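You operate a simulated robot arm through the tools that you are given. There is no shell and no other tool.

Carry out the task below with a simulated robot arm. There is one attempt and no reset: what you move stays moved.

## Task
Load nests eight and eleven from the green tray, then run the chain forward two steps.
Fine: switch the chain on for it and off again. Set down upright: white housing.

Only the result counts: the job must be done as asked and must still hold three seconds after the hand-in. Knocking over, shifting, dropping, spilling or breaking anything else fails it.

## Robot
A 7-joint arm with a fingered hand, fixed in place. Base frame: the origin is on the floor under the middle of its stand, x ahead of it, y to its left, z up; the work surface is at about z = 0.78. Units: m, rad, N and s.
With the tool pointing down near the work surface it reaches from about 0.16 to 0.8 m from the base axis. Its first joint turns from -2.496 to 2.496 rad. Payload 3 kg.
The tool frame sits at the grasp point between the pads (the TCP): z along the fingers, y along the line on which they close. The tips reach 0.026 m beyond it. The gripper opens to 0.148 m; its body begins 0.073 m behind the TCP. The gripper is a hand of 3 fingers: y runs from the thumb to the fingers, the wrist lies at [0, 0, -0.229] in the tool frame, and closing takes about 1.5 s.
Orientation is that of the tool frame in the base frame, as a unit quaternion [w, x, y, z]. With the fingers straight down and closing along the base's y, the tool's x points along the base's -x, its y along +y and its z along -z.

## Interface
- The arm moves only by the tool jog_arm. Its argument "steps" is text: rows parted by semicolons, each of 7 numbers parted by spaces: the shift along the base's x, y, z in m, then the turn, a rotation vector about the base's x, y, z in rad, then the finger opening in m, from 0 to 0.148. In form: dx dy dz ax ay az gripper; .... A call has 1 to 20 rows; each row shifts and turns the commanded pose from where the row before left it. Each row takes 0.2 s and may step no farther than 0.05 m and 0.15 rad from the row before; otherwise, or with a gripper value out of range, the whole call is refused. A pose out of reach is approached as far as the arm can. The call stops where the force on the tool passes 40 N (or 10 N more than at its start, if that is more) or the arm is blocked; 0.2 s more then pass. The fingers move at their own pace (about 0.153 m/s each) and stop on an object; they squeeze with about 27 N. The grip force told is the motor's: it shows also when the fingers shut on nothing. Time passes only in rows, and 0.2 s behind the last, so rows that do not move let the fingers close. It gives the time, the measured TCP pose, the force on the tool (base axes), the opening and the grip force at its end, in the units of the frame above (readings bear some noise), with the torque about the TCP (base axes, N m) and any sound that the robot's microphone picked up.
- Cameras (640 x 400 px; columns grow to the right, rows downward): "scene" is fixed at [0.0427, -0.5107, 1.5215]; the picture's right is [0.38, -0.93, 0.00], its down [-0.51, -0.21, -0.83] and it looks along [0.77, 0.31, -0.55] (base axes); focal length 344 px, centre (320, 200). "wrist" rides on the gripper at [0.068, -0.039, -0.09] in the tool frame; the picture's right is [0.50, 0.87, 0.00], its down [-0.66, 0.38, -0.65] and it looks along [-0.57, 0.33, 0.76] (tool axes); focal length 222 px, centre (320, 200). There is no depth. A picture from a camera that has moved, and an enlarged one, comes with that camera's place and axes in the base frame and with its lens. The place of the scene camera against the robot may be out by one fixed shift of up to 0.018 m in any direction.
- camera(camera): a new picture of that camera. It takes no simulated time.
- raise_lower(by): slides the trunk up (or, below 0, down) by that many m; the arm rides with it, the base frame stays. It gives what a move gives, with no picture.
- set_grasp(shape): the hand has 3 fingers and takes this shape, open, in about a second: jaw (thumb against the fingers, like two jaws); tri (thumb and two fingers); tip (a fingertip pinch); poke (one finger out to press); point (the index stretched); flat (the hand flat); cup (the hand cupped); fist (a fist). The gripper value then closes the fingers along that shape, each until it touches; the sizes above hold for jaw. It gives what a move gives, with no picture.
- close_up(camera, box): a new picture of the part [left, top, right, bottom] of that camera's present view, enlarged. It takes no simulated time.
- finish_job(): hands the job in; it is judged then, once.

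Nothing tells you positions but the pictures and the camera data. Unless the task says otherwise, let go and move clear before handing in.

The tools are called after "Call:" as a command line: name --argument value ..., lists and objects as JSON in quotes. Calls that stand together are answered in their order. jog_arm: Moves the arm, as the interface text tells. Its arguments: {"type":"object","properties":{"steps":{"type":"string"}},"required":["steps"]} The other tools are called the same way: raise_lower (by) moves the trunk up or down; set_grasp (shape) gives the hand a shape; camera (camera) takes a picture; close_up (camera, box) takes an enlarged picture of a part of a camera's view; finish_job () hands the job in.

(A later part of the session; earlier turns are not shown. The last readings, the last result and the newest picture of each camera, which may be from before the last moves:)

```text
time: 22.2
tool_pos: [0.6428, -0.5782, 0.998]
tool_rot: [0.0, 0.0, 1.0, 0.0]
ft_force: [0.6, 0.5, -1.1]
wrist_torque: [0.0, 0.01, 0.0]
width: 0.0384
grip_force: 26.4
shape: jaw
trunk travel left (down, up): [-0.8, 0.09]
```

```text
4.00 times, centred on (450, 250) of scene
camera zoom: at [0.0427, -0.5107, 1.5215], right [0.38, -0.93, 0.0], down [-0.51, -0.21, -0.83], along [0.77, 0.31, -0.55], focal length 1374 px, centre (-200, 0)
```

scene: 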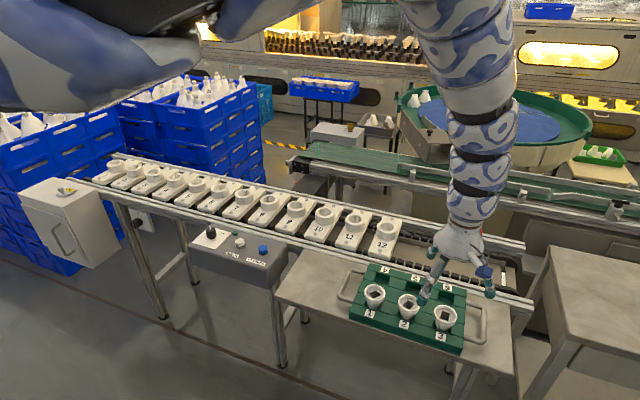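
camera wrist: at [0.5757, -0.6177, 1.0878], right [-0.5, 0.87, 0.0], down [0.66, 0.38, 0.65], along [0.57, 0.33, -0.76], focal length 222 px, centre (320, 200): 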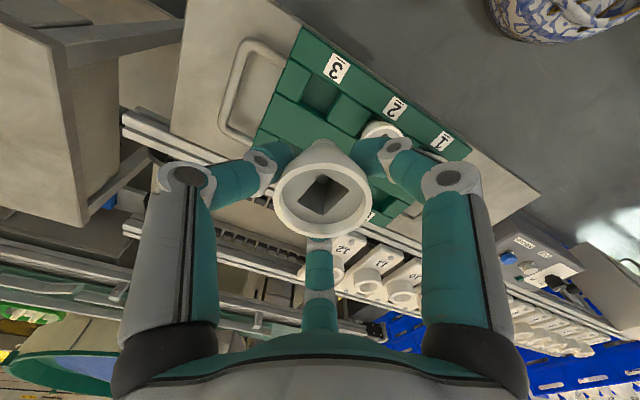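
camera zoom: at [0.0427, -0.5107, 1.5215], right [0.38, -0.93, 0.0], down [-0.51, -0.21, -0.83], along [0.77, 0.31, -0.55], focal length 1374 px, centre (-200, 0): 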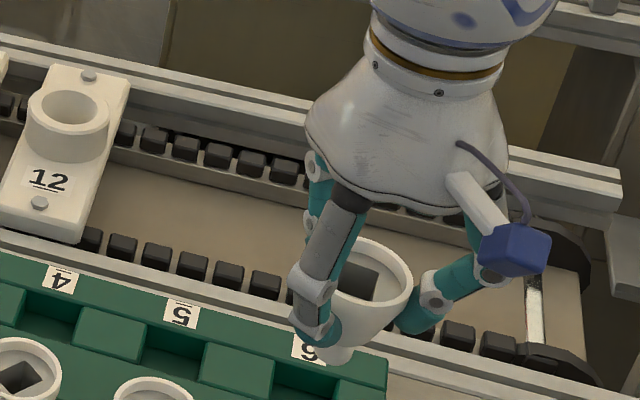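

The housing is held upright with its neck visible below. I will zoom to measure how far the neck hangs below the rim and fingertips.

Call:
close_up --camera "scene" --box '[430, 255, 494, 295]'

Call:
close_up --camera "wrist" --box '[240, 120, 400, 250]'

```text
10.00 times, centred on (462, 275) of scene
camera zoom: at [0.0427, -0.5107, 1.5215], right [0.38, -0.93, 0.0], down [-0.51, -0.21, -0.83], along [0.77, 0.31, -0.55], focal length 3435 px, centre (-1100, -550)
```

zoom: 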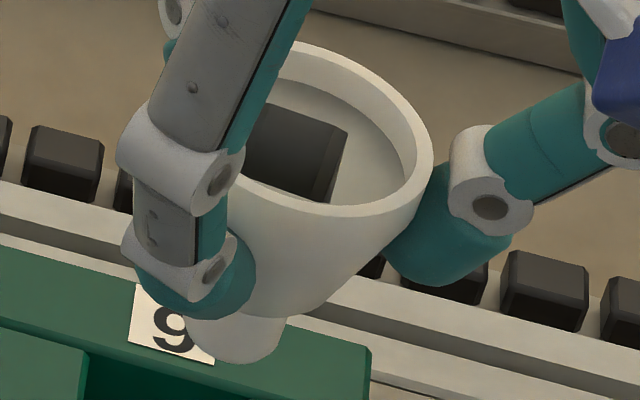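

```text
3.08 times, centred on (320, 185) of wrist
camera zoom: at [0.5757, -0.6177, 1.0878], right [-0.5, 0.87, 0.0], down [0.66, 0.38, 0.65], along [0.57, 0.33, -0.76], focal length 684 px, centre (320, 246)
```

zoom: 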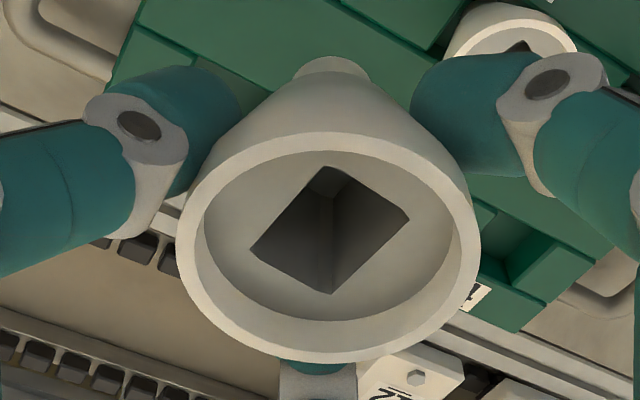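

The neck hangs about 60 mm below the rim, and the fingertips sit about 27 mm above the neck bottom, so the funnel insertion works with a gentle release. I will carry the housing toward nest 11 and gain height before lowering the trunk.

Call:
jog_arm --steps "0.02 0.025 0.02 0 0 0 0.02; 0.028 0.036 0.005 0 0 0 0.02; 0.028 0.036 0 0 0 0 0.02; 0.028 0.036 0 0 0 0 0.02; 0.028 0.036 0 0 0 0 0.02; 0.028 0.036 0 0 0 0 0.02; 0.028 0.036 0 0 0 0 0.02; 0.028 0.036 0.02 0 0 0 0.02; 0.015 0.02 0.03 0 0 0 0.02; 0 0 0.03 0 0 0 0.02; 0 0 0.02 0 0 0 0.02; 0 0 0 0 0 0 0.02"

Call:
camera --camera "wrist"

Call:
camera --camera "scene"

```text
time: 24.8
tool_pos: [0.8744, -0.2803, 1.1244]
tool_rot: [0.0, -0.001, 1.0, 0.0]
ft_force: [0.3, -0.6, 0.0]
wrist_torque: [-0.01, 0.0, -0.01]
width: 0.0382
grip_force: 26.6
shape: jaw
trunk travel left (down, up): [-0.8, 0.09]
```

```text
taken
camera wrist: at [0.8069, -0.3203, 1.214], right [-0.5, 0.87, 0.0], down [0.66, 0.38, 0.65], along [0.57, 0.33, -0.76], focal length 222 px, centre (320, 200)
```

wrist: 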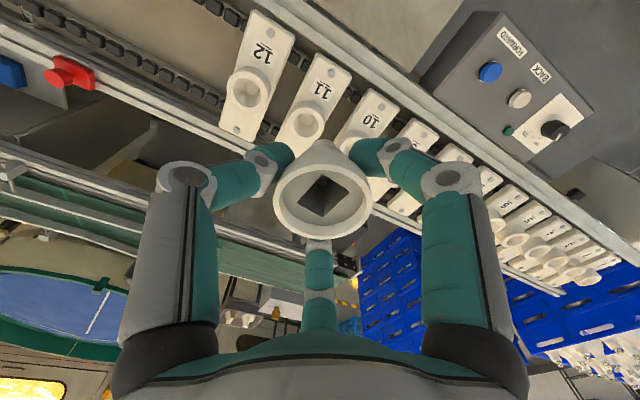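

```text
taken
```

scene: 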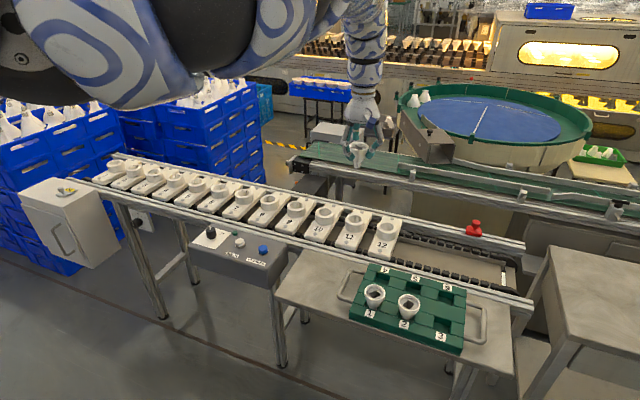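

The housing is still held firmly at (0.874, -0.280, 1.124) in front of nest 11. I will lower the trunk by 0.12, which keeps the housing well above the nests, and then extend outward.

Call:
raise_lower --by -0.12

Call:
jog_arm --steps "0.03 0.006 0.02 0 0 0 0.02; 0.03 0.006 0.03 0 0 0 0.02; 0.02 0.005 0.03 0 0 0 0.02; 0 0 0.02 0 0 0 0.02; 0 0 0 0 0 0 0.02"

```text
time: 26.3
tool_pos: [0.8738, -0.2799, 1.0039]
tool_rot: [0.0, 0.0, 1.0, -0.001]
ft_force: [-0.3, 0.9, 0.2]
wrist_torque: [0.01, -0.02, 0.0]
width: 0.0382
grip_force: 27.0
shape: jaw
trunk travel left (down, up): [-0.68, 0.21]
```

```text
time: 27.5
tool_pos: [0.9549, -0.2671, 1.1037]
tool_rot: [0.0, 0.0, 1.0, 0.001]
ft_force: [-0.2, -0.9, -0.6]
wrist_torque: [0.1, -0.03, 0.0]
width: 0.0377
grip_force: 27.3
shape: jaw
trunk travel left (down, up): [-0.68, 0.21]
```

I now have the outward reach needed, at (0.955, -0.267, 1.104). I will lower the trunk another 0.13 and look at the nest beneath.

Call:
raise_lower --by -0.13

Call:
camera --camera "wrist"

Call:
close_up --camera "scene" --box '[290, 160, 430, 247]'

```text
time: 29.1
tool_pos: [0.9545, -0.2639, 0.9724]
tool_rot: [0.0, 0.0, 1.0, 0.0]
ft_force: [-0.5, -0.8, 0.0]
wrist_torque: [-0.01, 0.01, -0.01]
width: 0.0378
grip_force: 26.9
shape: jaw
trunk travel left (down, up): [-0.55, 0.34]
```

```text
taken
camera wrist: at [0.8872, -0.3038, 1.0637], right [-0.5, 0.87, 0.0], down [0.66, 0.38, 0.65], along [0.57, 0.33, -0.76], focal length 222 px, centre (320, 200)
```

wrist: 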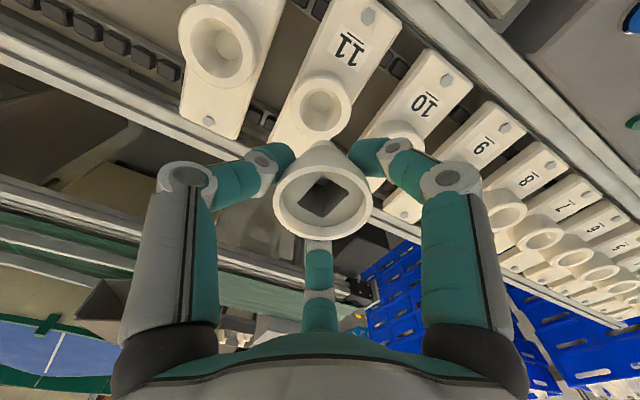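

```text
4.57 times, centred on (360, 204) of scene
camera zoom: at [0.0427, -0.5107, 1.5215], right [0.38, -0.93, 0.0], down [-0.51, -0.21, -0.83], along [0.77, 0.31, -0.55], focal length 1570 px, centre (137, 184)
```

zoom: 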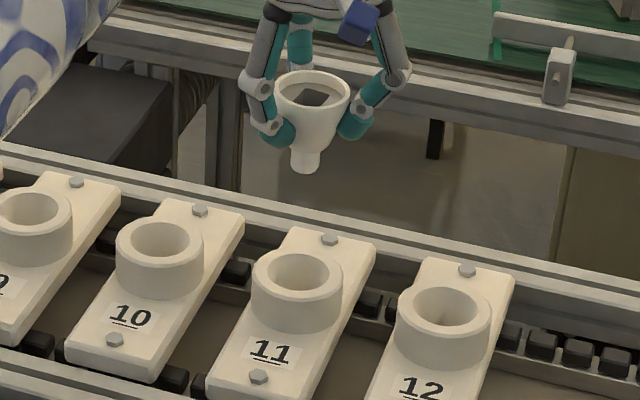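

The housing hangs above the chain with nest 11 straight ahead in the camera's plane. I will zoom to measure the nest 11 offset precisely.

Call:
close_up --camera "wrist" --box '[256, 60, 384, 140]'

Call:
close_up --camera "scene" --box '[330, 165, 394, 205]'

Call:
close_up --camera "scene" --box '[322, 205, 386, 245]'

```text
5.00 times, centred on (320, 100) of wrist
camera zoom: at [0.8872, -0.3038, 1.0637], right [-0.5, 0.87, 0.0], down [0.66, 0.38, 0.65], along [0.57, 0.33, -0.76], focal length 1111 px, centre (320, 700)
```

zoom: 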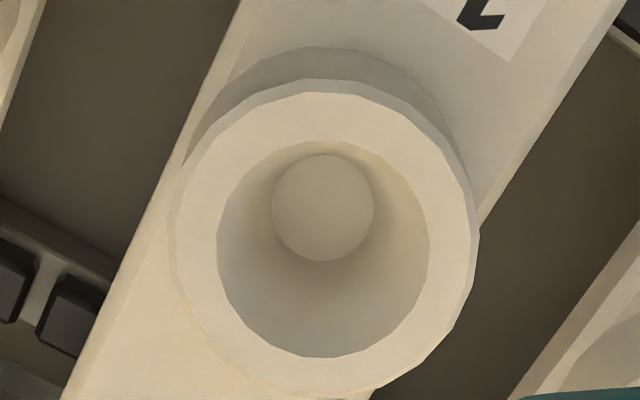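

```text
10.00 times, centred on (362, 185) of scene
camera zoom: at [0.0427, -0.5107, 1.5215], right [0.38, -0.93, 0.0], down [-0.51, -0.21, -0.83], along [0.77, 0.31, -0.55], focal length 3435 px, centre (-100, 350)
```

zoom: 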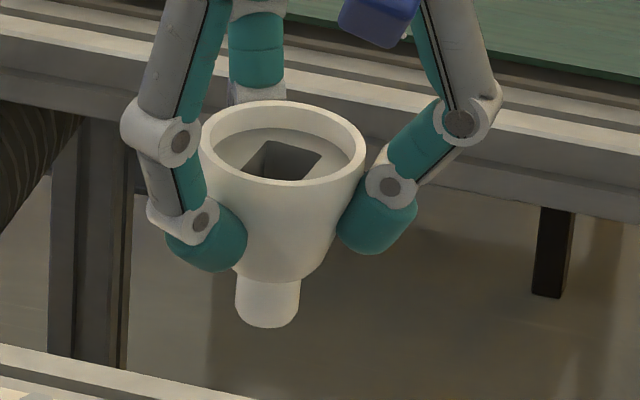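

```text
10.00 times, centred on (354, 225) of scene
camera zoom: at [0.0427, -0.5107, 1.5215], right [0.38, -0.93, 0.0], down [-0.51, -0.21, -0.83], along [0.77, 0.31, -0.55], focal length 3435 px, centre (-20, -50)
```

zoom: 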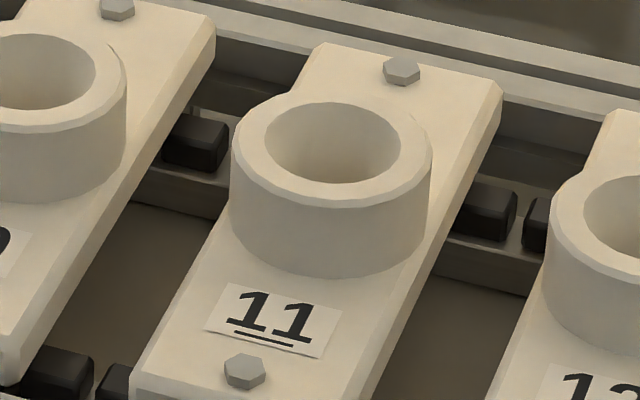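

Combining the views, nest 11's axis is at about (0.960, -0.262) with its rim near z≈0.818, and the funnel floor is about 33 mm deeper. I will shift over it and descend to just above the rim.

Call:
jog_arm --steps "0.0055 0.002 -0.02 0 0 0 0.02; 0 0 -0.03 0 0 0 0.02; 0 0 -0.03 0 0 0 0.02; 0 0 0 0 0 0 0.02"

Call:
camera --camera "wrist"

Call:
close_up --camera "scene" --box '[322, 185, 402, 235]'

```text
time: 30.1
tool_pos: [0.9475, -0.2589, 0.8948]
tool_rot: [-0.001, 0.0, 1.0, 0.0]
ft_force: [0.5, 1.0, -0.1]
wrist_torque: [-0.01, 0.0, 0.01]
width: 0.0377
grip_force: 26.7
shape: jaw
out of reach, approached as far as the arm can: row 1, 2
trunk travel left (down, up): [-0.55, 0.34]
```

```text
taken
camera wrist: at [0.8802, -0.2991, 0.984], right [-0.5, 0.87, 0.0], down [0.66, 0.38, 0.65], along [0.57, 0.33, -0.76], focal length 222 px, centre (320, 200)
```

wrist: 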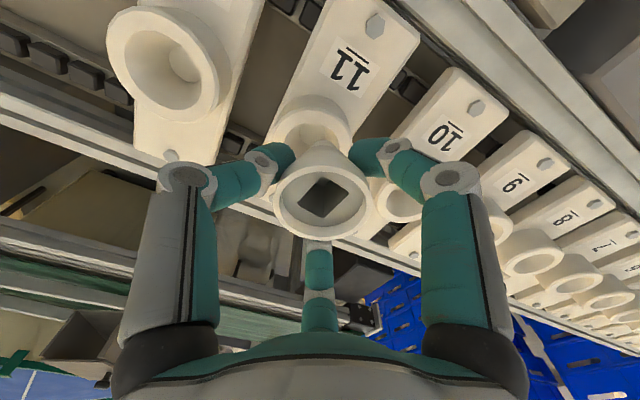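

```text
8.00 times, centred on (362, 210) of scene
camera zoom: at [0.0427, -0.5107, 1.5215], right [0.38, -0.93, 0.0], down [-0.51, -0.21, -0.83], along [0.77, 0.31, -0.55], focal length 2748 px, centre (-16, 120)
```

zoom: 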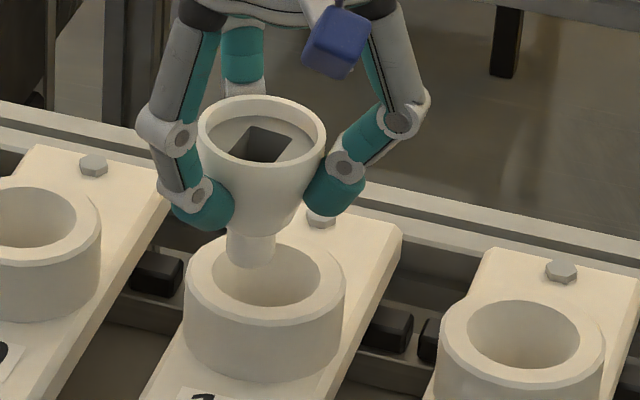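

The arm stops about 12 mm short of nest 11 radially at this trunk height. I will lift, drop the trunk further so the shoulder is nearer the working height, and then extend again.

Call:
jog_arm --steps "0 0 0.03 0 0 0 0.02; -0.01 0 0.03 0 0 0 0.02; -0.01 0 0.03 0 0 0 0.02; 0 0 0.03 0 0 0 0.02; 0 0 0.03 0 0 0 0.02; 0 0 0.03 0 0 0 0.02; 0 0 0 0 0 0 0.02"

Call:
raise_lower --by -0.14

```text
time: 31.7
tool_pos: [0.9281, -0.2612, 1.0743]
tool_rot: [0.0, -0.001, 1.0, 0.0]
ft_force: [0.3, 0.1, 0.4]
wrist_torque: [0.04, 0.02, -0.01]
width: 0.0373
grip_force: 27.1
shape: jaw
trunk travel left (down, up): [-0.55, 0.34]
```

```text
time: 33.4
tool_pos: [0.928, -0.2603, 0.9346]
tool_rot: [0.0, 0.0, 1.0, -0.001]
ft_force: [-0.1, 0.6, -0.1]
wrist_torque: [-0.01, 0.0, 0.01]
width: 0.0375
grip_force: 27.2
shape: jaw
trunk travel left (down, up): [-0.41, 0.48]
```

The trunk is now 0.39 below its start and the housing is at z≈0.935 above the chain. I will try extending outward to nest 11.

Call:
jog_arm --steps "0.016 -0.001 0 0 0 0 0.02; 0.016 -0.001 0 0 0 0 0.02; 0 0 0 0 0 0 0.02"

Call:
camera --camera "wrist"

```text
time: 34.1
tool_pos: [0.9529, -0.26, 0.9336]
tool_rot: [0.0, -0.001, 1.0, 0.0]
ft_force: [0.6, 0.5, -0.9]
wrist_torque: [-0.06, 0.04, 0.0]
width: 0.0377
grip_force: 26.7
shape: jaw
out of reach, approached as far as the arm can: row 2
trunk travel left (down, up): [-0.41, 0.48]
```

```text
taken
camera wrist: at [0.8848, -0.2995, 1.0236], right [-0.5, 0.87, 0.0], down [0.65, 0.38, 0.65], along [0.57, 0.33, -0.76], focal length 222 px, centre (320, 200)
```

wrist: 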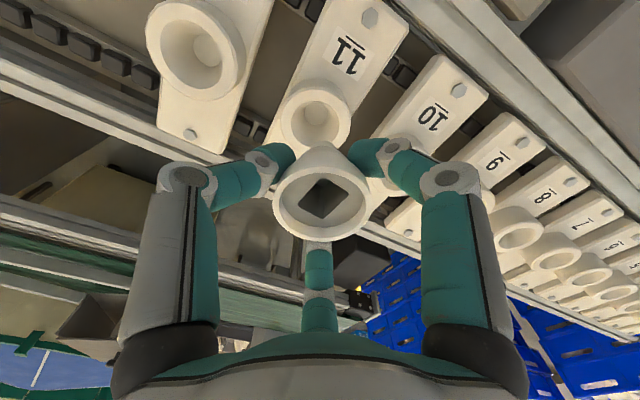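

The arm comes within 8 mm of nest 11 with the tool vertical. A tilt of about 3° pulls the wrist in enough to close that gap, and the funnel will right the housing. I will apply that tilt and extend.

Call:
jog_arm --steps "0 0 0 -0.0132 -0.0482 0 0.02; 0.004 -0.001 -0.01 0 0 0 0.02; 0 0 -0.02 0 0 0 0.02; 0 0 0 0 0 0 0.02"

Call:
camera --camera "wrist"

Call:
close_up --camera "scene" --box '[322, 185, 402, 235]'

```text
time: 35.1
tool_pos: [0.9563, -0.2633, 0.9041]
tool_rot: [0.025, 0.0, 1.0, -0.007]
ft_force: [-0.1, -0.1, -0.9]
wrist_torque: [0.01, 0.0, 0.01]
width: 0.0374
grip_force: 26.9
shape: jaw
trunk travel left (down, up): [-0.41, 0.48]
```

```text
taken
camera wrist: at [0.8842, -0.3017, 0.9905], right [-0.5, 0.87, -0.04], down [0.62, 0.39, 0.68], along [0.6, 0.32, -0.73], focal length 222 px, centre (320, 200)
```

wrist: 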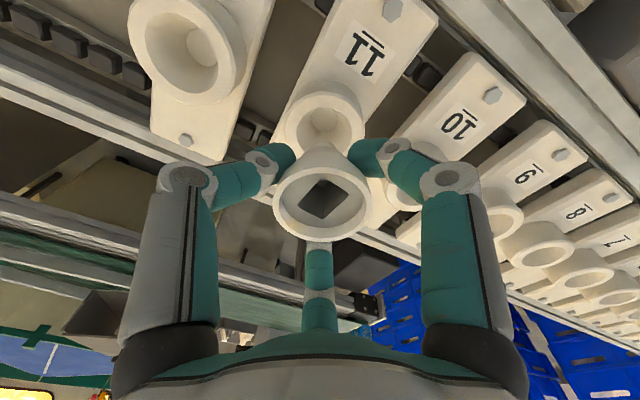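

```text
8.00 times, centred on (362, 210) of scene
camera zoom: at [0.0427, -0.5107, 1.5215], right [0.38, -0.93, 0.0], down [-0.51, -0.21, -0.83], along [0.77, 0.31, -0.55], focal length 2748 px, centre (-16, 120)
```

zoom: 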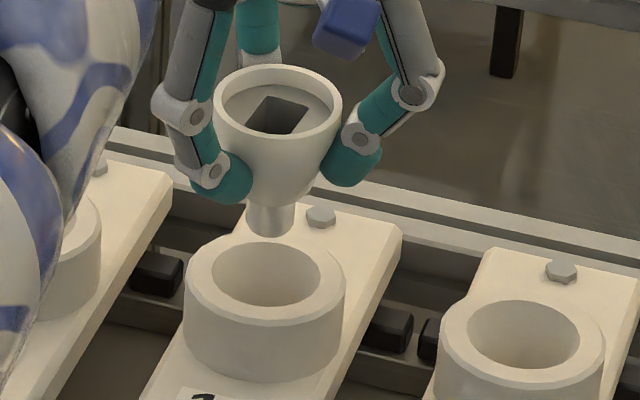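

The neck is now poised behind and above nest 11's bore in the scene view. I will zoom both views to measure the remaining offset, and check the whole arm's clearance.

Call:
close_up --camera "wrist" --box '[256, 80, 384, 160]'

Call:
camera --camera "scene"

```text
5.00 times, centred on (320, 120) of wrist
camera zoom: at [0.8842, -0.3017, 0.9905], right [-0.5, 0.87, -0.04], down [0.62, 0.39, 0.68], along [0.6, 0.32, -0.73], focal length 1111 px, centre (320, 600)
```

zoom: 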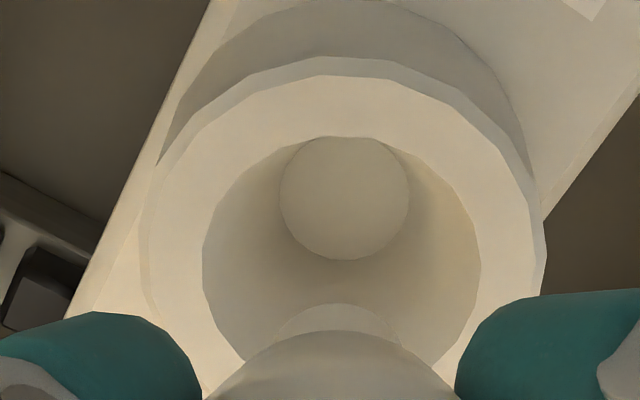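

```text
taken
```

scene: 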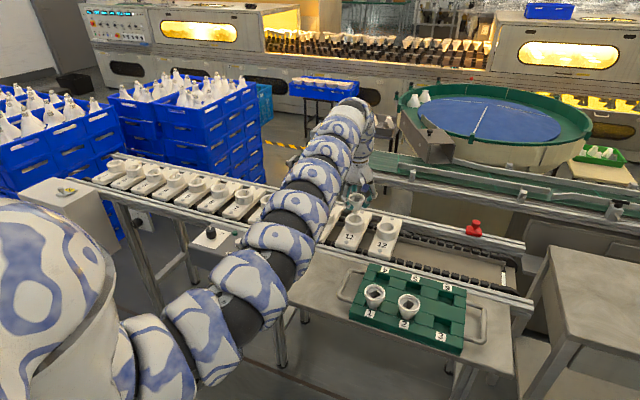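

The neck and the bore are aligned within about 2–3 mm and the arm is clear of everything. I will descend into the funnel in small steps, watching the force.

Call:
jog_arm --steps "0 0.001 -0.02 0 0 0 0.02; 0 0 -0.015 0 0 0 0.02; 0 0 -0.01 0 0 0 0.02; 0 0 0 0 0 0 0.02"

Call:
close_up --camera "scene" --box '[322, 185, 402, 235]'

Call:
close_up --camera "wrist" --box '[224, 80, 416, 200]'

```text
time: 36.1
tool_pos: [0.9555, -0.2623, 0.8583]
tool_rot: [0.025, 0.0, 1.0, -0.007]
ft_force: [0.6, -0.4, -0.3]
wrist_torque: [0.0, -0.01, 0.0]
width: 0.0376
grip_force: 27.4
shape: jaw
trunk travel left (down, up): [-0.41, 0.48]
```

```text
8.00 times, centred on (362, 210) of scene
camera zoom: at [0.0427, -0.5107, 1.5215], right [0.38, -0.93, 0.0], down [-0.51, -0.21, -0.83], along [0.77, 0.31, -0.55], focal length 2748 px, centre (-16, 120)
```

zoom: 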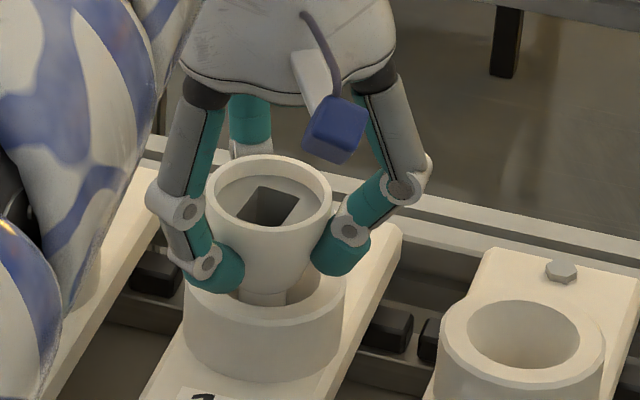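

```text
3.33 times, centred on (320, 140) of wrist
camera zoom: at [0.8841, -0.3008, 0.9451], right [-0.5, 0.87, -0.04], down [0.62, 0.39, 0.68], along [0.6, 0.32, -0.73], focal length 740 px, centre (320, 400)
```

zoom: 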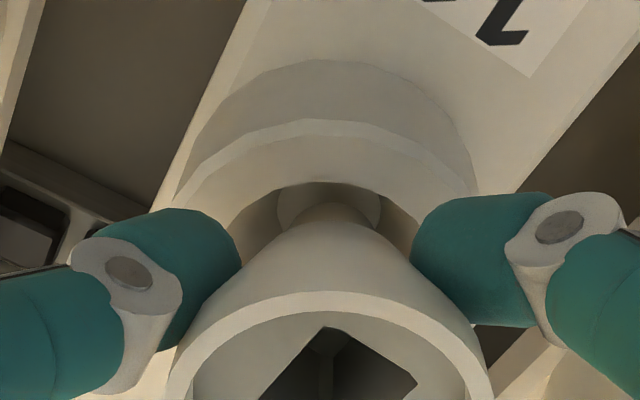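

The neck is inside the funnel with no contact force yet. I will continue down in 2–3 mm steps, checking for contact.

Call:
jog_arm --steps "0 0 -0.003 0 0 0 0.02; 0 0 -0.003 0 0 0 0.02; 0 0 0 0 0 0 0.02"

Call:
close_up --camera "scene" --box '[330, 195, 394, 235]'

Call:
close_up --camera "wrist" --box '[224, 80, 416, 200]'

```text
time: 37.0
tool_pos: [0.9561, -0.2601, 0.8528]
tool_rot: [0.025, 0.001, 1.0, -0.007]
ft_force: [0.0, -0.4, -0.3]
wrist_torque: [-0.03, -0.02, 0.04]
width: 0.0375
grip_force: 27.9
shape: jaw
trunk travel left (down, up): [-0.41, 0.48]
```

```text
10.00 times, centred on (362, 215) of scene
camera zoom: at [0.0427, -0.5107, 1.5215], right [0.38, -0.93, 0.0], down [-0.51, -0.21, -0.83], along [0.77, 0.31, -0.55], focal length 3435 px, centre (-100, 50)
```

zoom: 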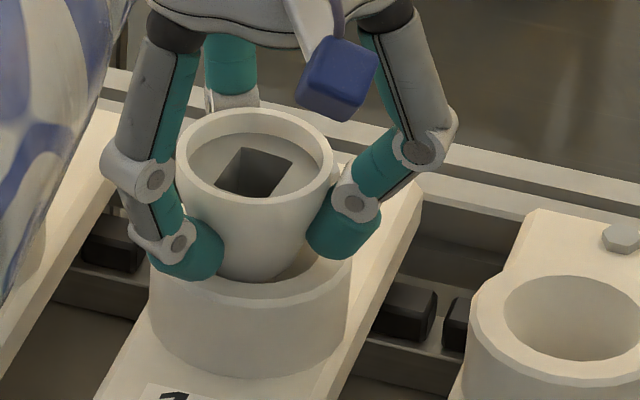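

```text
3.33 times, centred on (320, 140) of wrist
camera zoom: at [0.8843, -0.3005, 0.9391], right [-0.5, 0.87, -0.04], down [0.62, 0.39, 0.68], along [0.6, 0.32, -0.73], focal length 740 px, centre (320, 400)
```

zoom: 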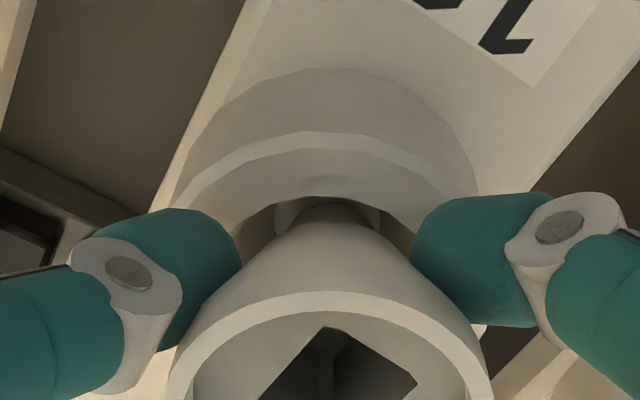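

There is still no contact and the housing stays centered over the bore. I will continue downward slowly.

Call:
jog_arm --steps "0 0 -0.003 0 0 0 0.02; 0 0 -0.002 0 0 0 0.02; 0 0 0 0 0 0 0.02"

Call:
close_up --camera "scene" --box '[330, 195, 394, 235]'

Call:
close_up --camera "wrist" --box '[224, 80, 416, 200]'

```text
time: 37.8
tool_pos: [0.956, -0.2612, 0.8478]
tool_rot: [0.025, 0.001, 1.0, -0.007]
ft_force: [0.6, 0.2, 0.7]
wrist_torque: [0.02, 0.0, 0.01]
width: 0.0375
grip_force: 26.8
shape: jaw
trunk travel left (down, up): [-0.41, 0.48]
```

```text
10.00 times, centred on (362, 215) of scene
camera zoom: at [0.0427, -0.5107, 1.5215], right [0.38, -0.93, 0.0], down [-0.51, -0.21, -0.83], along [0.77, 0.31, -0.55], focal length 3435 px, centre (-100, 50)
```

zoom: 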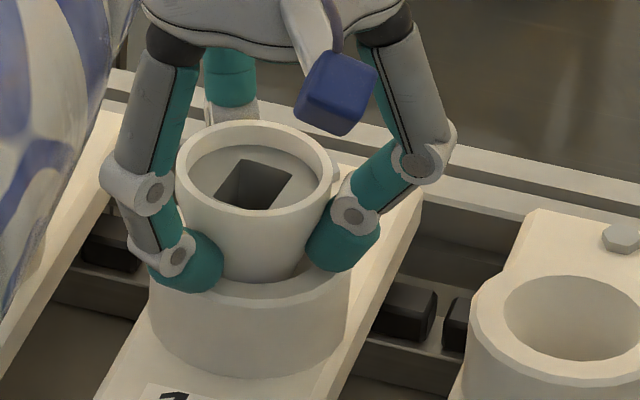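

```text
3.33 times, centred on (320, 140) of wrist
camera zoom: at [0.8838, -0.3006, 0.9343], right [-0.5, 0.87, -0.04], down [0.62, 0.39, 0.68], along [0.6, 0.32, -0.73], focal length 740 px, centre (320, 400)
```

zoom: 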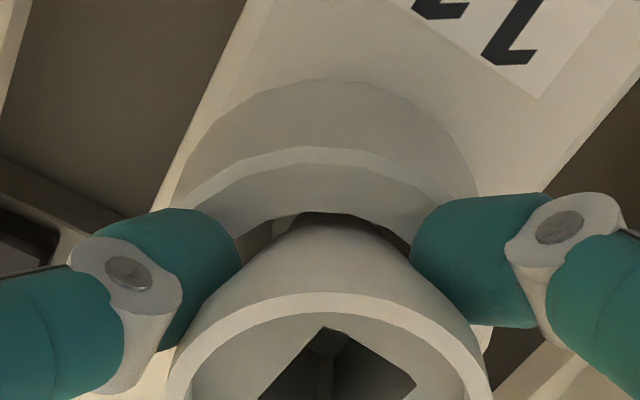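

The fingertips are close to the ring top but no force shows yet. I will take two more small steps, one call at a time.

Call:
jog_arm --steps "0 0 -0.002 0 0 0 0.02; 0 0 0 0 0 0 0.02"

Call:
jog_arm --steps "0 0 -0.002 0 0 0 0.02; 0 0 0 0 0 0 0.02"

Call:
close_up --camera "scene" --box '[330, 195, 394, 235]'

```text
time: 38.4
tool_pos: [0.9556, -0.2609, 0.8467]
tool_rot: [0.024, 0.001, 1.0, -0.007]
ft_force: [-2.1, 1.2, 10.2]
wrist_torque: [0.17, 0.29, 0.0]
width: 0.0379
grip_force: 27.0
shape: jaw
trunk travel left (down, up): [-0.41, 0.48]
```

```text
time: 39.0
tool_pos: [0.9548, -0.2618, 0.8454]
tool_rot: [0.026, -0.001, 1.0, -0.007]
ft_force: [-4.3, 1.6, 17.1]
wrist_torque: [0.26, 0.44, 0.05]
width: 0.0386
grip_force: 27.4
shape: jaw
trunk travel left (down, up): [-0.41, 0.48]
```

```text
10.00 times, centred on (362, 215) of scene
camera zoom: at [0.0427, -0.5107, 1.5215], right [0.38, -0.93, 0.0], down [-0.51, -0.21, -0.83], along [0.77, 0.31, -0.55], focal length 3435 px, centre (-100, 50)
```

zoom: 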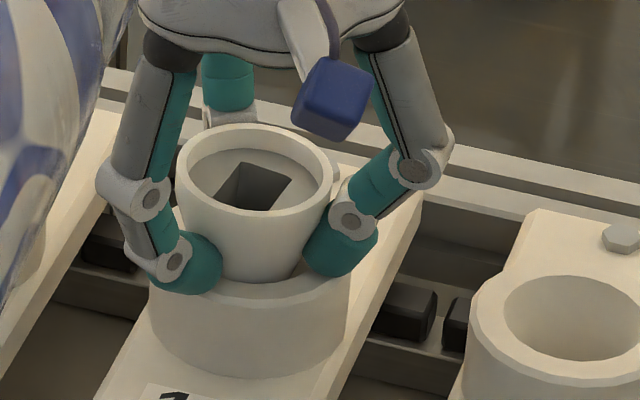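

Contact is felt at the near fingertip on the ring at TCP z≈0.847, so the housing is within a few millimetres of its seat. I will back off 2 mm to unload the fingertip, then open the fingers.

Call:
jog_arm --steps "0 0 0.002 0 0 0 0.02; 0 0 0 0 0 0 0.02; 0 0 0 0 0 0 0.045; 0 0 0 0 0 0 0.055; 0 0 0 0 0 0 0.065; 0 0 0 0 0 0 0.075; 0 0 0 0 0 0 0.085; 0 0 0 0 0 0 0.09; 0 0 0 0 0 0 0.09"

Call:
close_up --camera "scene" --box '[330, 195, 394, 235]'

Call:
camera --camera "wrist"

```text
time: 41.0
tool_pos: [0.9562, -0.2619, 0.8445]
tool_rot: [0.025, 0.0, 1.0, -0.006]
ft_force: [-0.5, -0.4, 0.5]
wrist_torque: [0.0, 0.04, 0.0]
width: 0.0894
grip_force: 0.1
shape: jaw
trunk travel left (down, up): [-0.41, 0.48]
```

```text
10.00 times, centred on (362, 215) of scene
camera zoom: at [0.0427, -0.5107, 1.5215], right [0.38, -0.93, 0.0], down [-0.51, -0.21, -0.83], along [0.77, 0.31, -0.55], focal length 3435 px, centre (-100, 50)
```

zoom: 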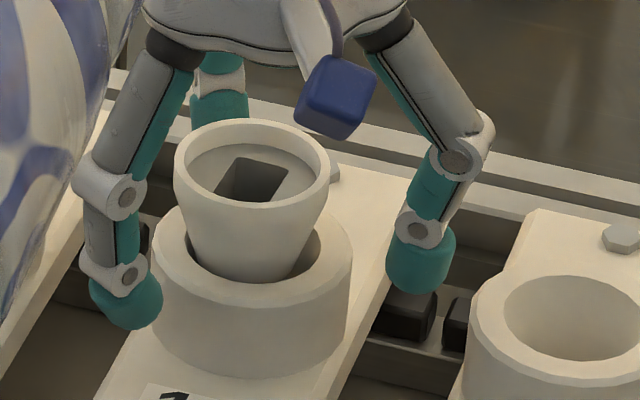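

```text
taken
camera wrist: at [0.884, -0.3006, 0.9325], right [-0.5, 0.87, -0.04], down [0.62, 0.39, 0.68], along [0.6, 0.32, -0.73], focal length 222 px, centre (320, 200)
```

wrist: 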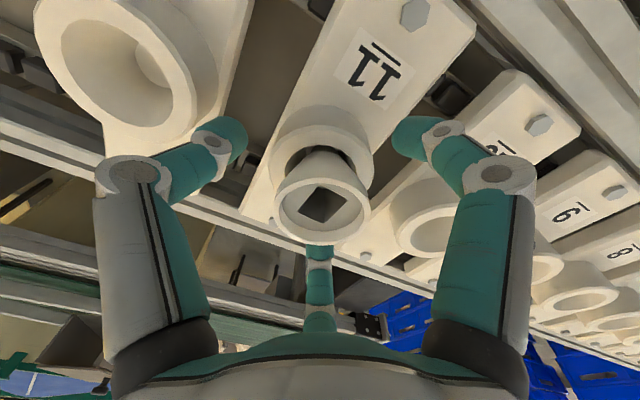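

The housing is released in nest 11 and the fingers are clear around it. I will rise straight up and then inspect whether it stands upright.

Call:
jog_arm --steps "0 0 0.01 0 0 0 0.095; 0 0 0.02 0 0 0 0.095; 0 0 0.03 0 0 0 0.1; 0 0 0.03 0 0 0 0.1; 0 0 0.02 0 0 0 0.1; 0 0 0 0 0 0 0.1"

Call:
close_up --camera "scene" --box '[322, 190, 402, 240]'

Call:
camera --camera "wrist"

```text
time: 42.4
tool_pos: [0.9567, -0.2609, 0.9563]
tool_rot: [0.025, 0.0, 1.0, -0.007]
ft_force: [0.0, 0.3, 0.9]
wrist_torque: [-0.01, -0.01, 0.0]
width: 0.0998
grip_force: 0.0
shape: jaw
trunk travel left (down, up): [-0.41, 0.48]
```

```text
8.00 times, centred on (362, 215) of scene
camera zoom: at [0.0427, -0.5107, 1.5215], right [0.38, -0.93, 0.0], down [-0.51, -0.21, -0.83], along [0.77, 0.31, -0.55], focal length 2748 px, centre (-16, 80)
```

zoom: 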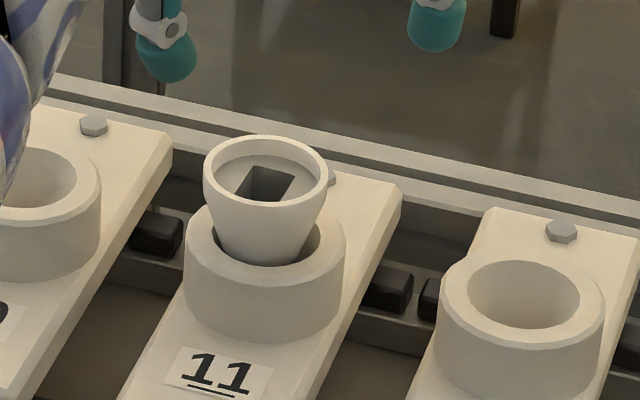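

```text
taken
camera wrist: at [0.8846, -0.3006, 1.0429], right [-0.5, 0.87, -0.04], down [0.62, 0.39, 0.68], along [0.6, 0.32, -0.73], focal length 222 px, centre (320, 200)
```

wrist: 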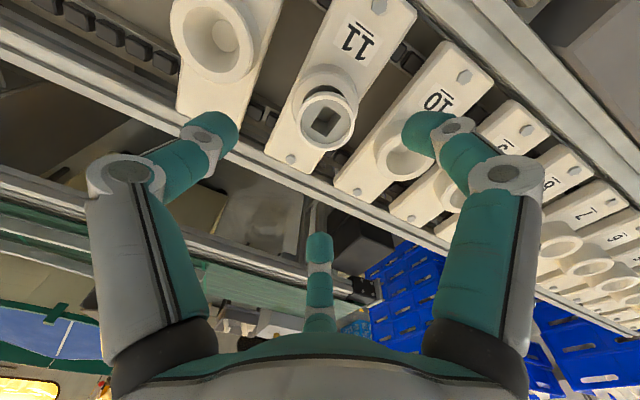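

The housing stands in nest 11 and appears upright. I will zoom in from the wrist and scene to verify there is no lean.

Call:
close_up --camera "wrist" --box '[264, 60, 392, 160]'

Call:
close_up --camera "scene" --box '[340, 200, 380, 235]'

```text
4.00 times, centred on (328, 110) of wrist
camera zoom: at [0.8846, -0.3006, 1.0429], right [-0.5, 0.87, -0.04], down [0.62, 0.39, 0.68], along [0.6, 0.32, -0.73], focal length 888 px, centre (288, 560)
```

zoom: 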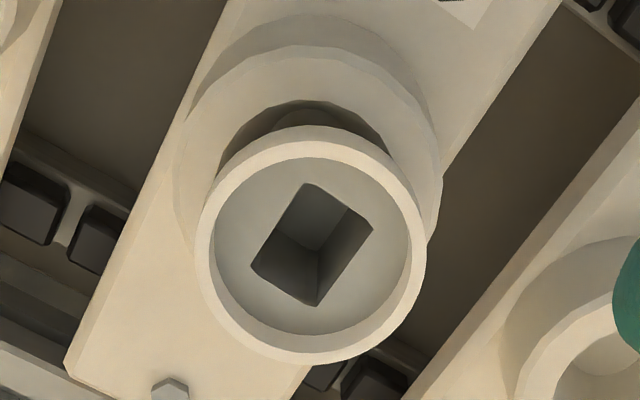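

```text
11.43 times, centred on (360, 218) of scene
camera zoom: at [0.0427, -0.5107, 1.5215], right [0.38, -0.93, 0.0], down [-0.51, -0.21, -0.83], along [0.77, 0.31, -0.55], focal length 3926 px, centre (-137, 0)
```

zoom: 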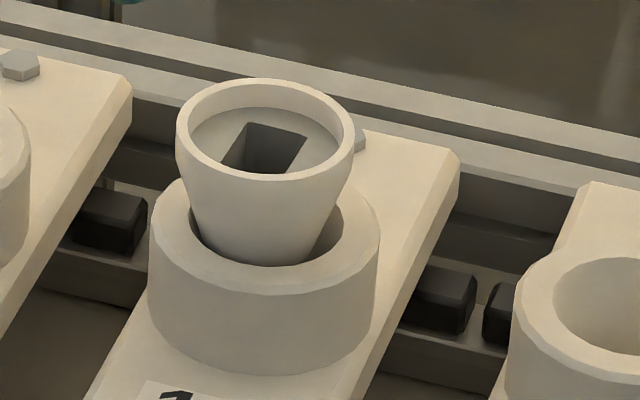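

The housing stands upright in nest 11 with its rim about 32 mm above the ring. Next I will undo the tilt, retract slightly and raise the trunk to go back for a second housing.

Call:
jog_arm --steps "0 0 0.03 0.0132 0.0482 0 0.1; -0.02 0.005 0.03 0 0 0 0.11; -0.02 0 0.02 0 0 0 0.12; 0 0 0 0 0 0 0.12"

Call:
raise_lower --by 0.39

```text
time: 43.4
tool_pos: [0.9121, -0.2568, 1.0243]
tool_rot: [0.0, 0.002, 1.0, 0.0]
ft_force: [-0.4, -0.6, -0.4]
wrist_torque: [0.03, 0.03, 0.01]
width: 0.12
grip_force: 0.1
shape: jaw
out of reach, approached as far as the arm can: row 1
trunk travel left (down, up): [-0.41, 0.48]
```

```text
time: 47.1
tool_pos: [0.9137, -0.2566, 1.4148]
tool_rot: [0.0, 0.0, 1.0, 0.0]
ft_force: [-0.1, 0.4, -0.2]
wrist_torque: [-0.01, 0.02, 0.01]
width: 0.1198
grip_force: 0.2
shape: jaw
trunk travel left (down, up): [-0.8, 0.09]
```

The trunk is back up with the hand at z≈1.41. I will come down in front of the chain and then move over housing 2.

Call:
jog_arm --steps "-0.005 -0.003 -0.045 0 0 0 0.12; -0.005 -0.003 -0.045 0 0 0 0.12; -0.005 -0.003 -0.045 0 0 0 0.12; -0.005 -0.003 -0.045 0 0 0 0.12; -0.005 -0.003 -0.045 0 0 0 0.12; -0.005 -0.003 -0.045 0 0 0 0.12; -0.005 -0.003 -0.045 0 0 0 0.12; -0.005 -0.003 -0.045 0 0 0 0.12; -0.005 -0.003 -0.04 0 0 0 0.12; 0 0 0 0 0 0 0.12"

Call:
jog_arm --steps "-0.028 -0.036 0 0 0 0 0.12; -0.028 -0.036 0 0 0 0 0.12; -0.028 -0.036 0 0 0 0 0.12; -0.028 -0.036 0 0 0 0 0.12; -0.028 -0.036 0 0 0 0 0.12; -0.03 -0.03 -0.01 0 0 0 0.12; 0 0 0 0 0 0 0.12"

Call:
camera --camera "wrist"

```text
time: 49.3
tool_pos: [0.8683, -0.2836, 1.014]
tool_rot: [0.0, 0.0, 1.0, -0.001]
ft_force: [0.6, -0.2, 0.7]
wrist_torque: [-0.01, -0.02, 0.02]
width: 0.1199
grip_force: 0.0
shape: jaw
trunk travel left (down, up): [-0.8, 0.09]
```

```text
time: 50.9
tool_pos: [0.6977, -0.4936, 1.0053]
tool_rot: [0.0, 0.0, 1.0, 0.001]
ft_force: [0.1, -1.2, -0.8]
wrist_torque: [0.0, 0.0, 0.0]
width: 0.12
grip_force: 0.0
shape: jaw
trunk travel left (down, up): [-0.8, 0.09]
```

```text
taken
camera wrist: at [0.6303, -0.5334, 1.0943], right [-0.5, 0.87, 0.0], down [0.65, 0.38, 0.65], along [0.57, 0.33, -0.76], focal length 222 px, centre (320, 200)
```

wrist: 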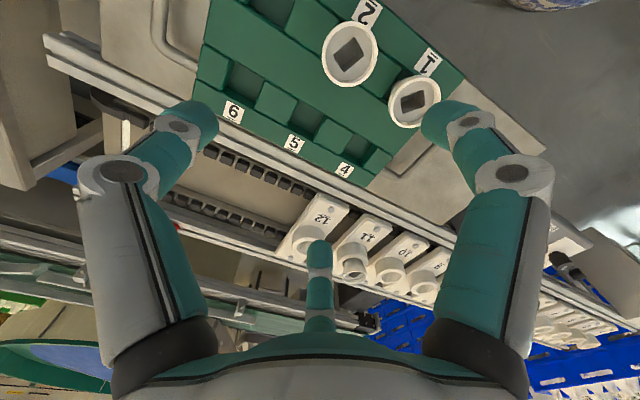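

Housing 2 reads at roughly (0.646, -0.495), a bit inward of the hand. I will step toward it and slightly down, checking the inner reach limit.

Call:
jog_arm --steps "-0.02 0 -0.02 0 0 0 0.12; -0.02 0 -0.02 0 0 0 0.12; -0.012 -0.002 0 0 0 0 0.12; 0 0 0 0 0 0 0.12"

Call:
camera --camera "wrist"

```text
time: 51.9
tool_pos: [0.6481, -0.4975, 0.9649]
tool_rot: [-0.001, -0.001, 1.0, 0.001]
ft_force: [0.7, 0.1, -0.2]
wrist_torque: [0.02, 0.0, -0.01]
width: 0.1197
grip_force: 0.1
shape: jaw
out of reach, approached as far as the arm can: row 3
trunk travel left (down, up): [-0.8, 0.09]
```

```text
taken
camera wrist: at [0.5804, -0.5373, 1.0533], right [-0.5, 0.87, 0.0], down [0.66, 0.38, 0.65], along [0.56, 0.33, -0.76], focal length 222 px, centre (320, 200)
```

wrist: 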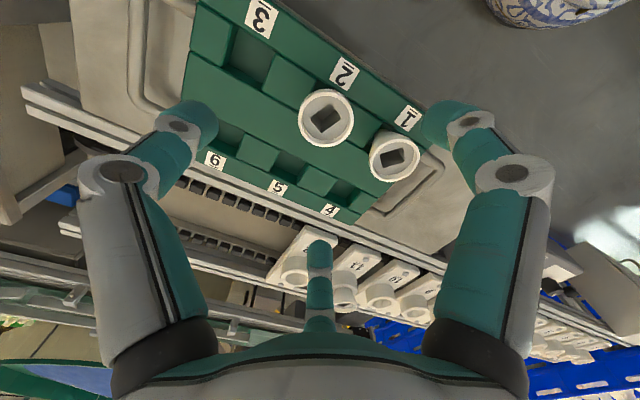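

I am over housing 2 within a few millimetres. I will zoom for the exact offset before descending.

Call:
close_up --camera "wrist" --box '[272, 70, 384, 150]'

```text
5.00 times, centred on (328, 110) of wrist
camera zoom: at [0.5804, -0.5373, 1.0533], right [-0.5, 0.87, 0.0], down [0.66, 0.38, 0.65], along [0.56, 0.33, -0.76], focal length 1111 px, centre (280, 650)
```

zoom: 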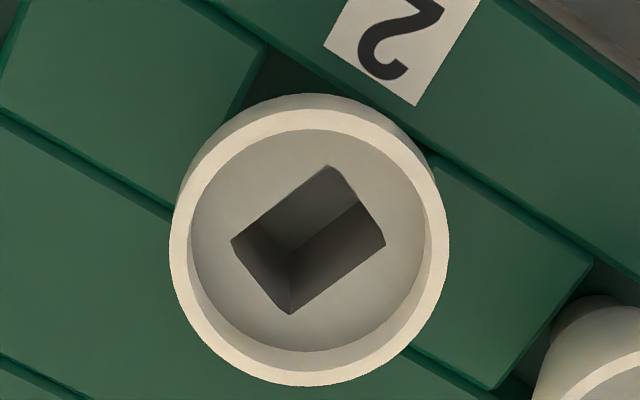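

Housing 2 is at about (0.6465, -0.493). I will shift onto it while descending to z≈0.852, a touch higher than last time.

Call:
jog_arm --steps "0 0.004 -0.03 0 0 0 0.12; -0.0016 0 -0.03 0 0 0 0.12; 0 0 0 0 0 0 0.12"

Call:
close_up --camera "wrist" --box '[256, 100, 384, 200]'

Call:
close_up --camera "scene" --box '[340, 250, 480, 337]'

```text
time: 52.7
tool_pos: [0.647, -0.4929, 0.9039]
tool_rot: [0.0, 0.0, 1.0, 0.001]
ft_force: [0.3, 0.9, -0.2]
wrist_torque: [0.0, -0.02, 0.0]
width: 0.1198
grip_force: 0.0
shape: jaw
trunk travel left (down, up): [-0.8, 0.09]
```

```text
4.00 times, centred on (320, 150) of wrist
camera zoom: at [0.5789, -0.533, 0.9932], right [-0.5, 0.87, 0.0], down [0.66, 0.38, 0.65], along [0.57, 0.33, -0.76], focal length 888 px, centre (320, 400)
```

zoom: 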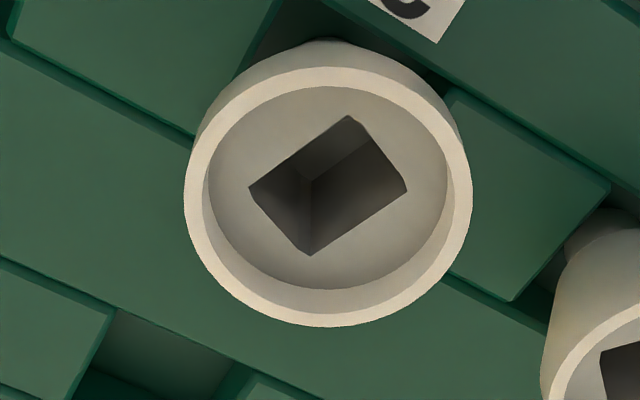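

```text
4.57 times, centred on (410, 294) of scene
camera zoom: at [0.0427, -0.5107, 1.5215], right [0.38, -0.93, 0.0], down [-0.51, -0.21, -0.83], along [0.77, 0.31, -0.55], focal length 1570 px, centre (-91, -227)
```

zoom: 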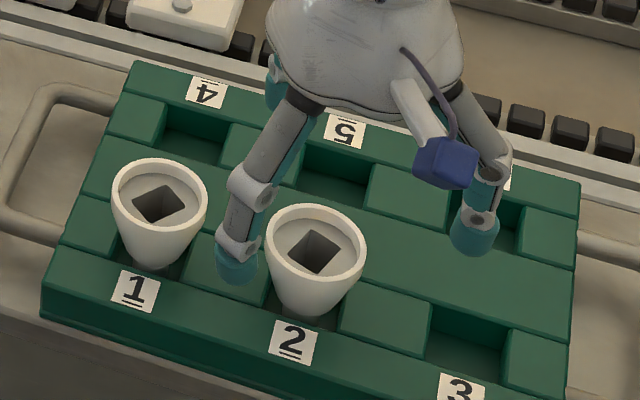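

The hand is centered on housing 2 within 1 mm, and the near finger has clearance to housing 1. I will descend and grip.

Call:
jog_arm --steps "0 0.0005 -0.02 0 0 0 0.115; 0 0 -0.02 0 0 0 0.11; 0 0 -0.012 0 0 0 0.11; 0 0 0 0 0 0 0.08; 0 0 0 0 0 0 0.065; 0 0 0 0 0 0 0.055; 0 0 0 0 0 0 0.045; 0 0 0 0 0 0 0.035; 0 0 0 0 0 0 0.025; 0 0 0 0 0 0 0.02; 0 0 0 0 0 0 0.02"

Call:
close_up --camera "scene" --box '[340, 250, 480, 337]'

Call:
camera --camera "wrist"

```text
time: 55.1
tool_pos: [0.6453, -0.4931, 0.8524]
tool_rot: [0.0, -0.001, 1.0, 0.0]
ft_force: [-0.7, 0.3, -0.1]
wrist_torque: [0.0, -0.01, 0.02]
width: 0.0412
grip_force: 27.1
shape: jaw
trunk travel left (down, up): [-0.8, 0.09]
```

```text
4.57 times, centred on (410, 294) of scene
camera zoom: at [0.0427, -0.5107, 1.5215], right [0.38, -0.93, 0.0], down [-0.51, -0.21, -0.83], along [0.77, 0.31, -0.55], focal length 1570 px, centre (-91, -227)
```

zoom: 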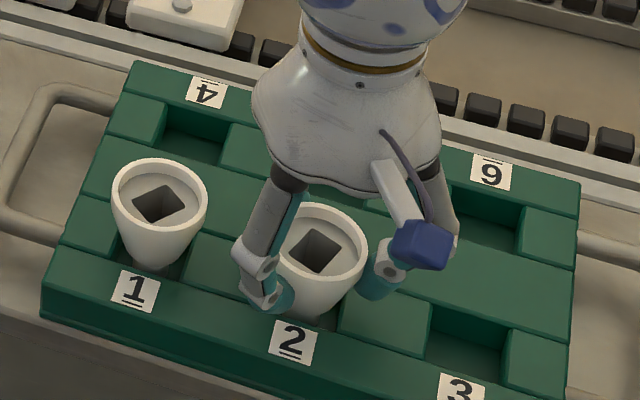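

```text
taken
camera wrist: at [0.5784, -0.5324, 0.9414], right [-0.5, 0.87, 0.0], down [0.66, 0.38, 0.65], along [0.57, 0.33, -0.76], focal length 222 px, centre (320, 200)
```

wrist: 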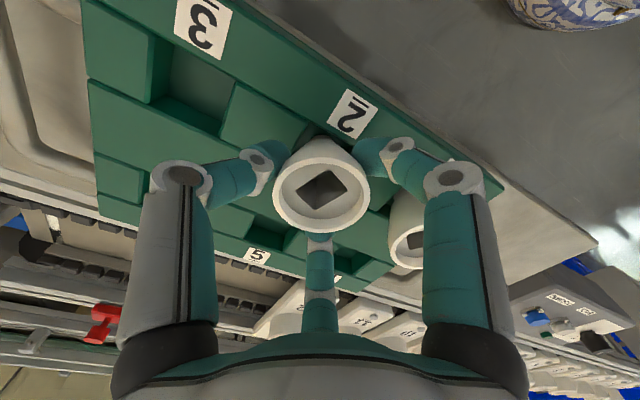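

Housing 2 is gripped at 0.041 m with 27 N. I will lift it straight up and then swing toward the front of the chain.

Call:
jog_arm --steps "0 0 0.01 0 0 0 0.02; 0 0 0.02 0 0 0 0.02; 0 0 0.03 0 0 0 0.02; 0.005 0 0.03 0 0 0 0.02; 0.01 0 0.03 0 0 0 0.02; 0.01 0 0.03 0 0 0 0.02; 0 0 0 0 0 0 0.02"

Call:
close_up --camera "scene" --box '[360, 200, 520, 300]'

Call:
camera --camera "wrist"

```text
time: 56.7
tool_pos: [0.6745, -0.4929, 0.9977]
tool_rot: [-0.002, 0.0, 1.0, 0.0]
ft_force: [0.9, -0.3, -0.3]
wrist_torque: [-0.02, -0.01, 0.0]
width: 0.0411
grip_force: 26.9
shape: jaw
out of reach, approached as far as the arm can: row 6
trunk travel left (down, up): [-0.8, 0.09]
```

```text
4.00 times, centred on (440, 250) of scene
camera zoom: at [0.0427, -0.5107, 1.5215], right [0.38, -0.93, 0.0], down [-0.51, -0.21, -0.83], along [0.77, 0.31, -0.55], focal length 1374 px, centre (-160, 0)
```

zoom: 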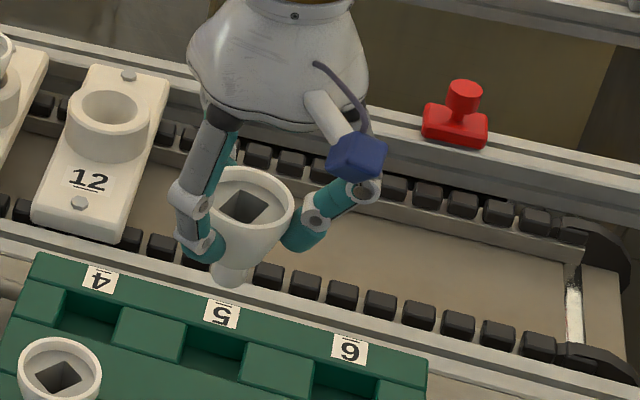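

```text
taken
camera wrist: at [0.6083, -0.5337, 1.0875], right [-0.5, 0.87, 0.0], down [0.66, 0.38, 0.65], along [0.56, 0.33, -0.76], focal length 222 px, centre (320, 200)
```

wrist: 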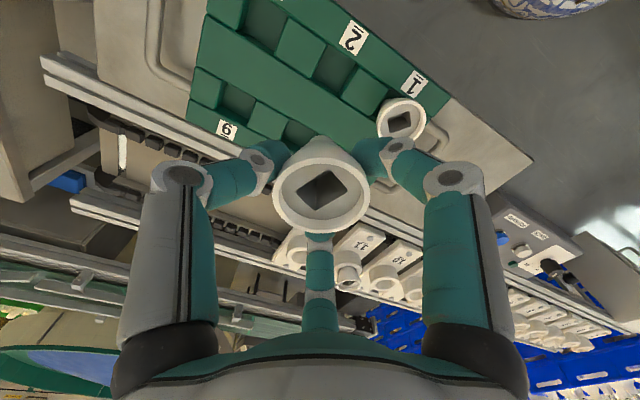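

The second housing is held upright. I will carry it along the same route, then up and across in front of the chain to line up with nest 8.

Call:
jog_arm --steps "0.0265 0.0347 0 0 0 0 0.02; 0.0265 0.0347 0 0 0 0 0.02; 0.0265 0.0347 0 0 0 0 0.02; 0.0265 0.0347 0 0 0 0 0.02; 0.0265 0.0347 0.005 0 0 0 0.02; 0.0265 0.0347 0.02 0 0 0 0.02; 0.0265 0.0347 0.02 0 0 0 0.02; 0.007 0.03 0.03 0 0 0 0.02; 0.007 0.035 0.03 0 0 0 0.02; 0.005 0.04 0.02 0 0 0 0.02; 0.005 0.04 0 0 0 0 0.02; 0.005 0.04 0 0 0 0 0.02; 0.005 0.04 0 0 0 0 0.02; 0.005 0.04 0 0 0 0 0.02; 0.005 0.04 0 0 0 0 0.02; 0 0 0 0 0 0 0.02"

Call:
camera --camera "wrist"

```text
time: 60.1
tool_pos: [0.9033, 0.0548, 1.123]
tool_rot: [0.0, -0.001, 1.0, 0.0]
ft_force: [0.1, 1.3, -0.5]
wrist_torque: [-0.04, -0.05, 0.02]
width: 0.0405
grip_force: 27.0
shape: jaw
trunk travel left (down, up): [-0.8, 0.09]
```

```text
taken
camera wrist: at [0.8361, 0.0148, 1.2124], right [-0.5, 0.87, 0.0], down [0.65, 0.38, 0.65], along [0.57, 0.33, -0.76], focal length 222 px, centre (320, 200)
```

wrist: 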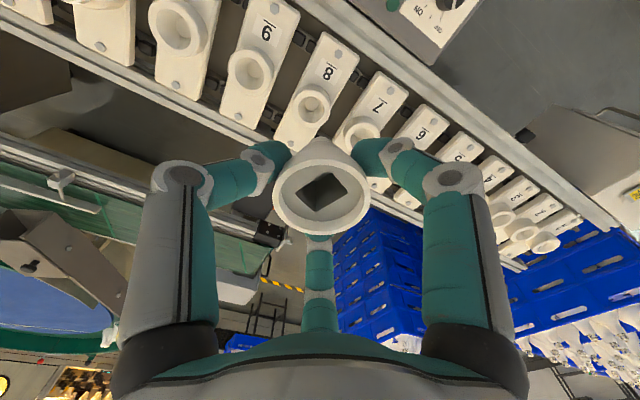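

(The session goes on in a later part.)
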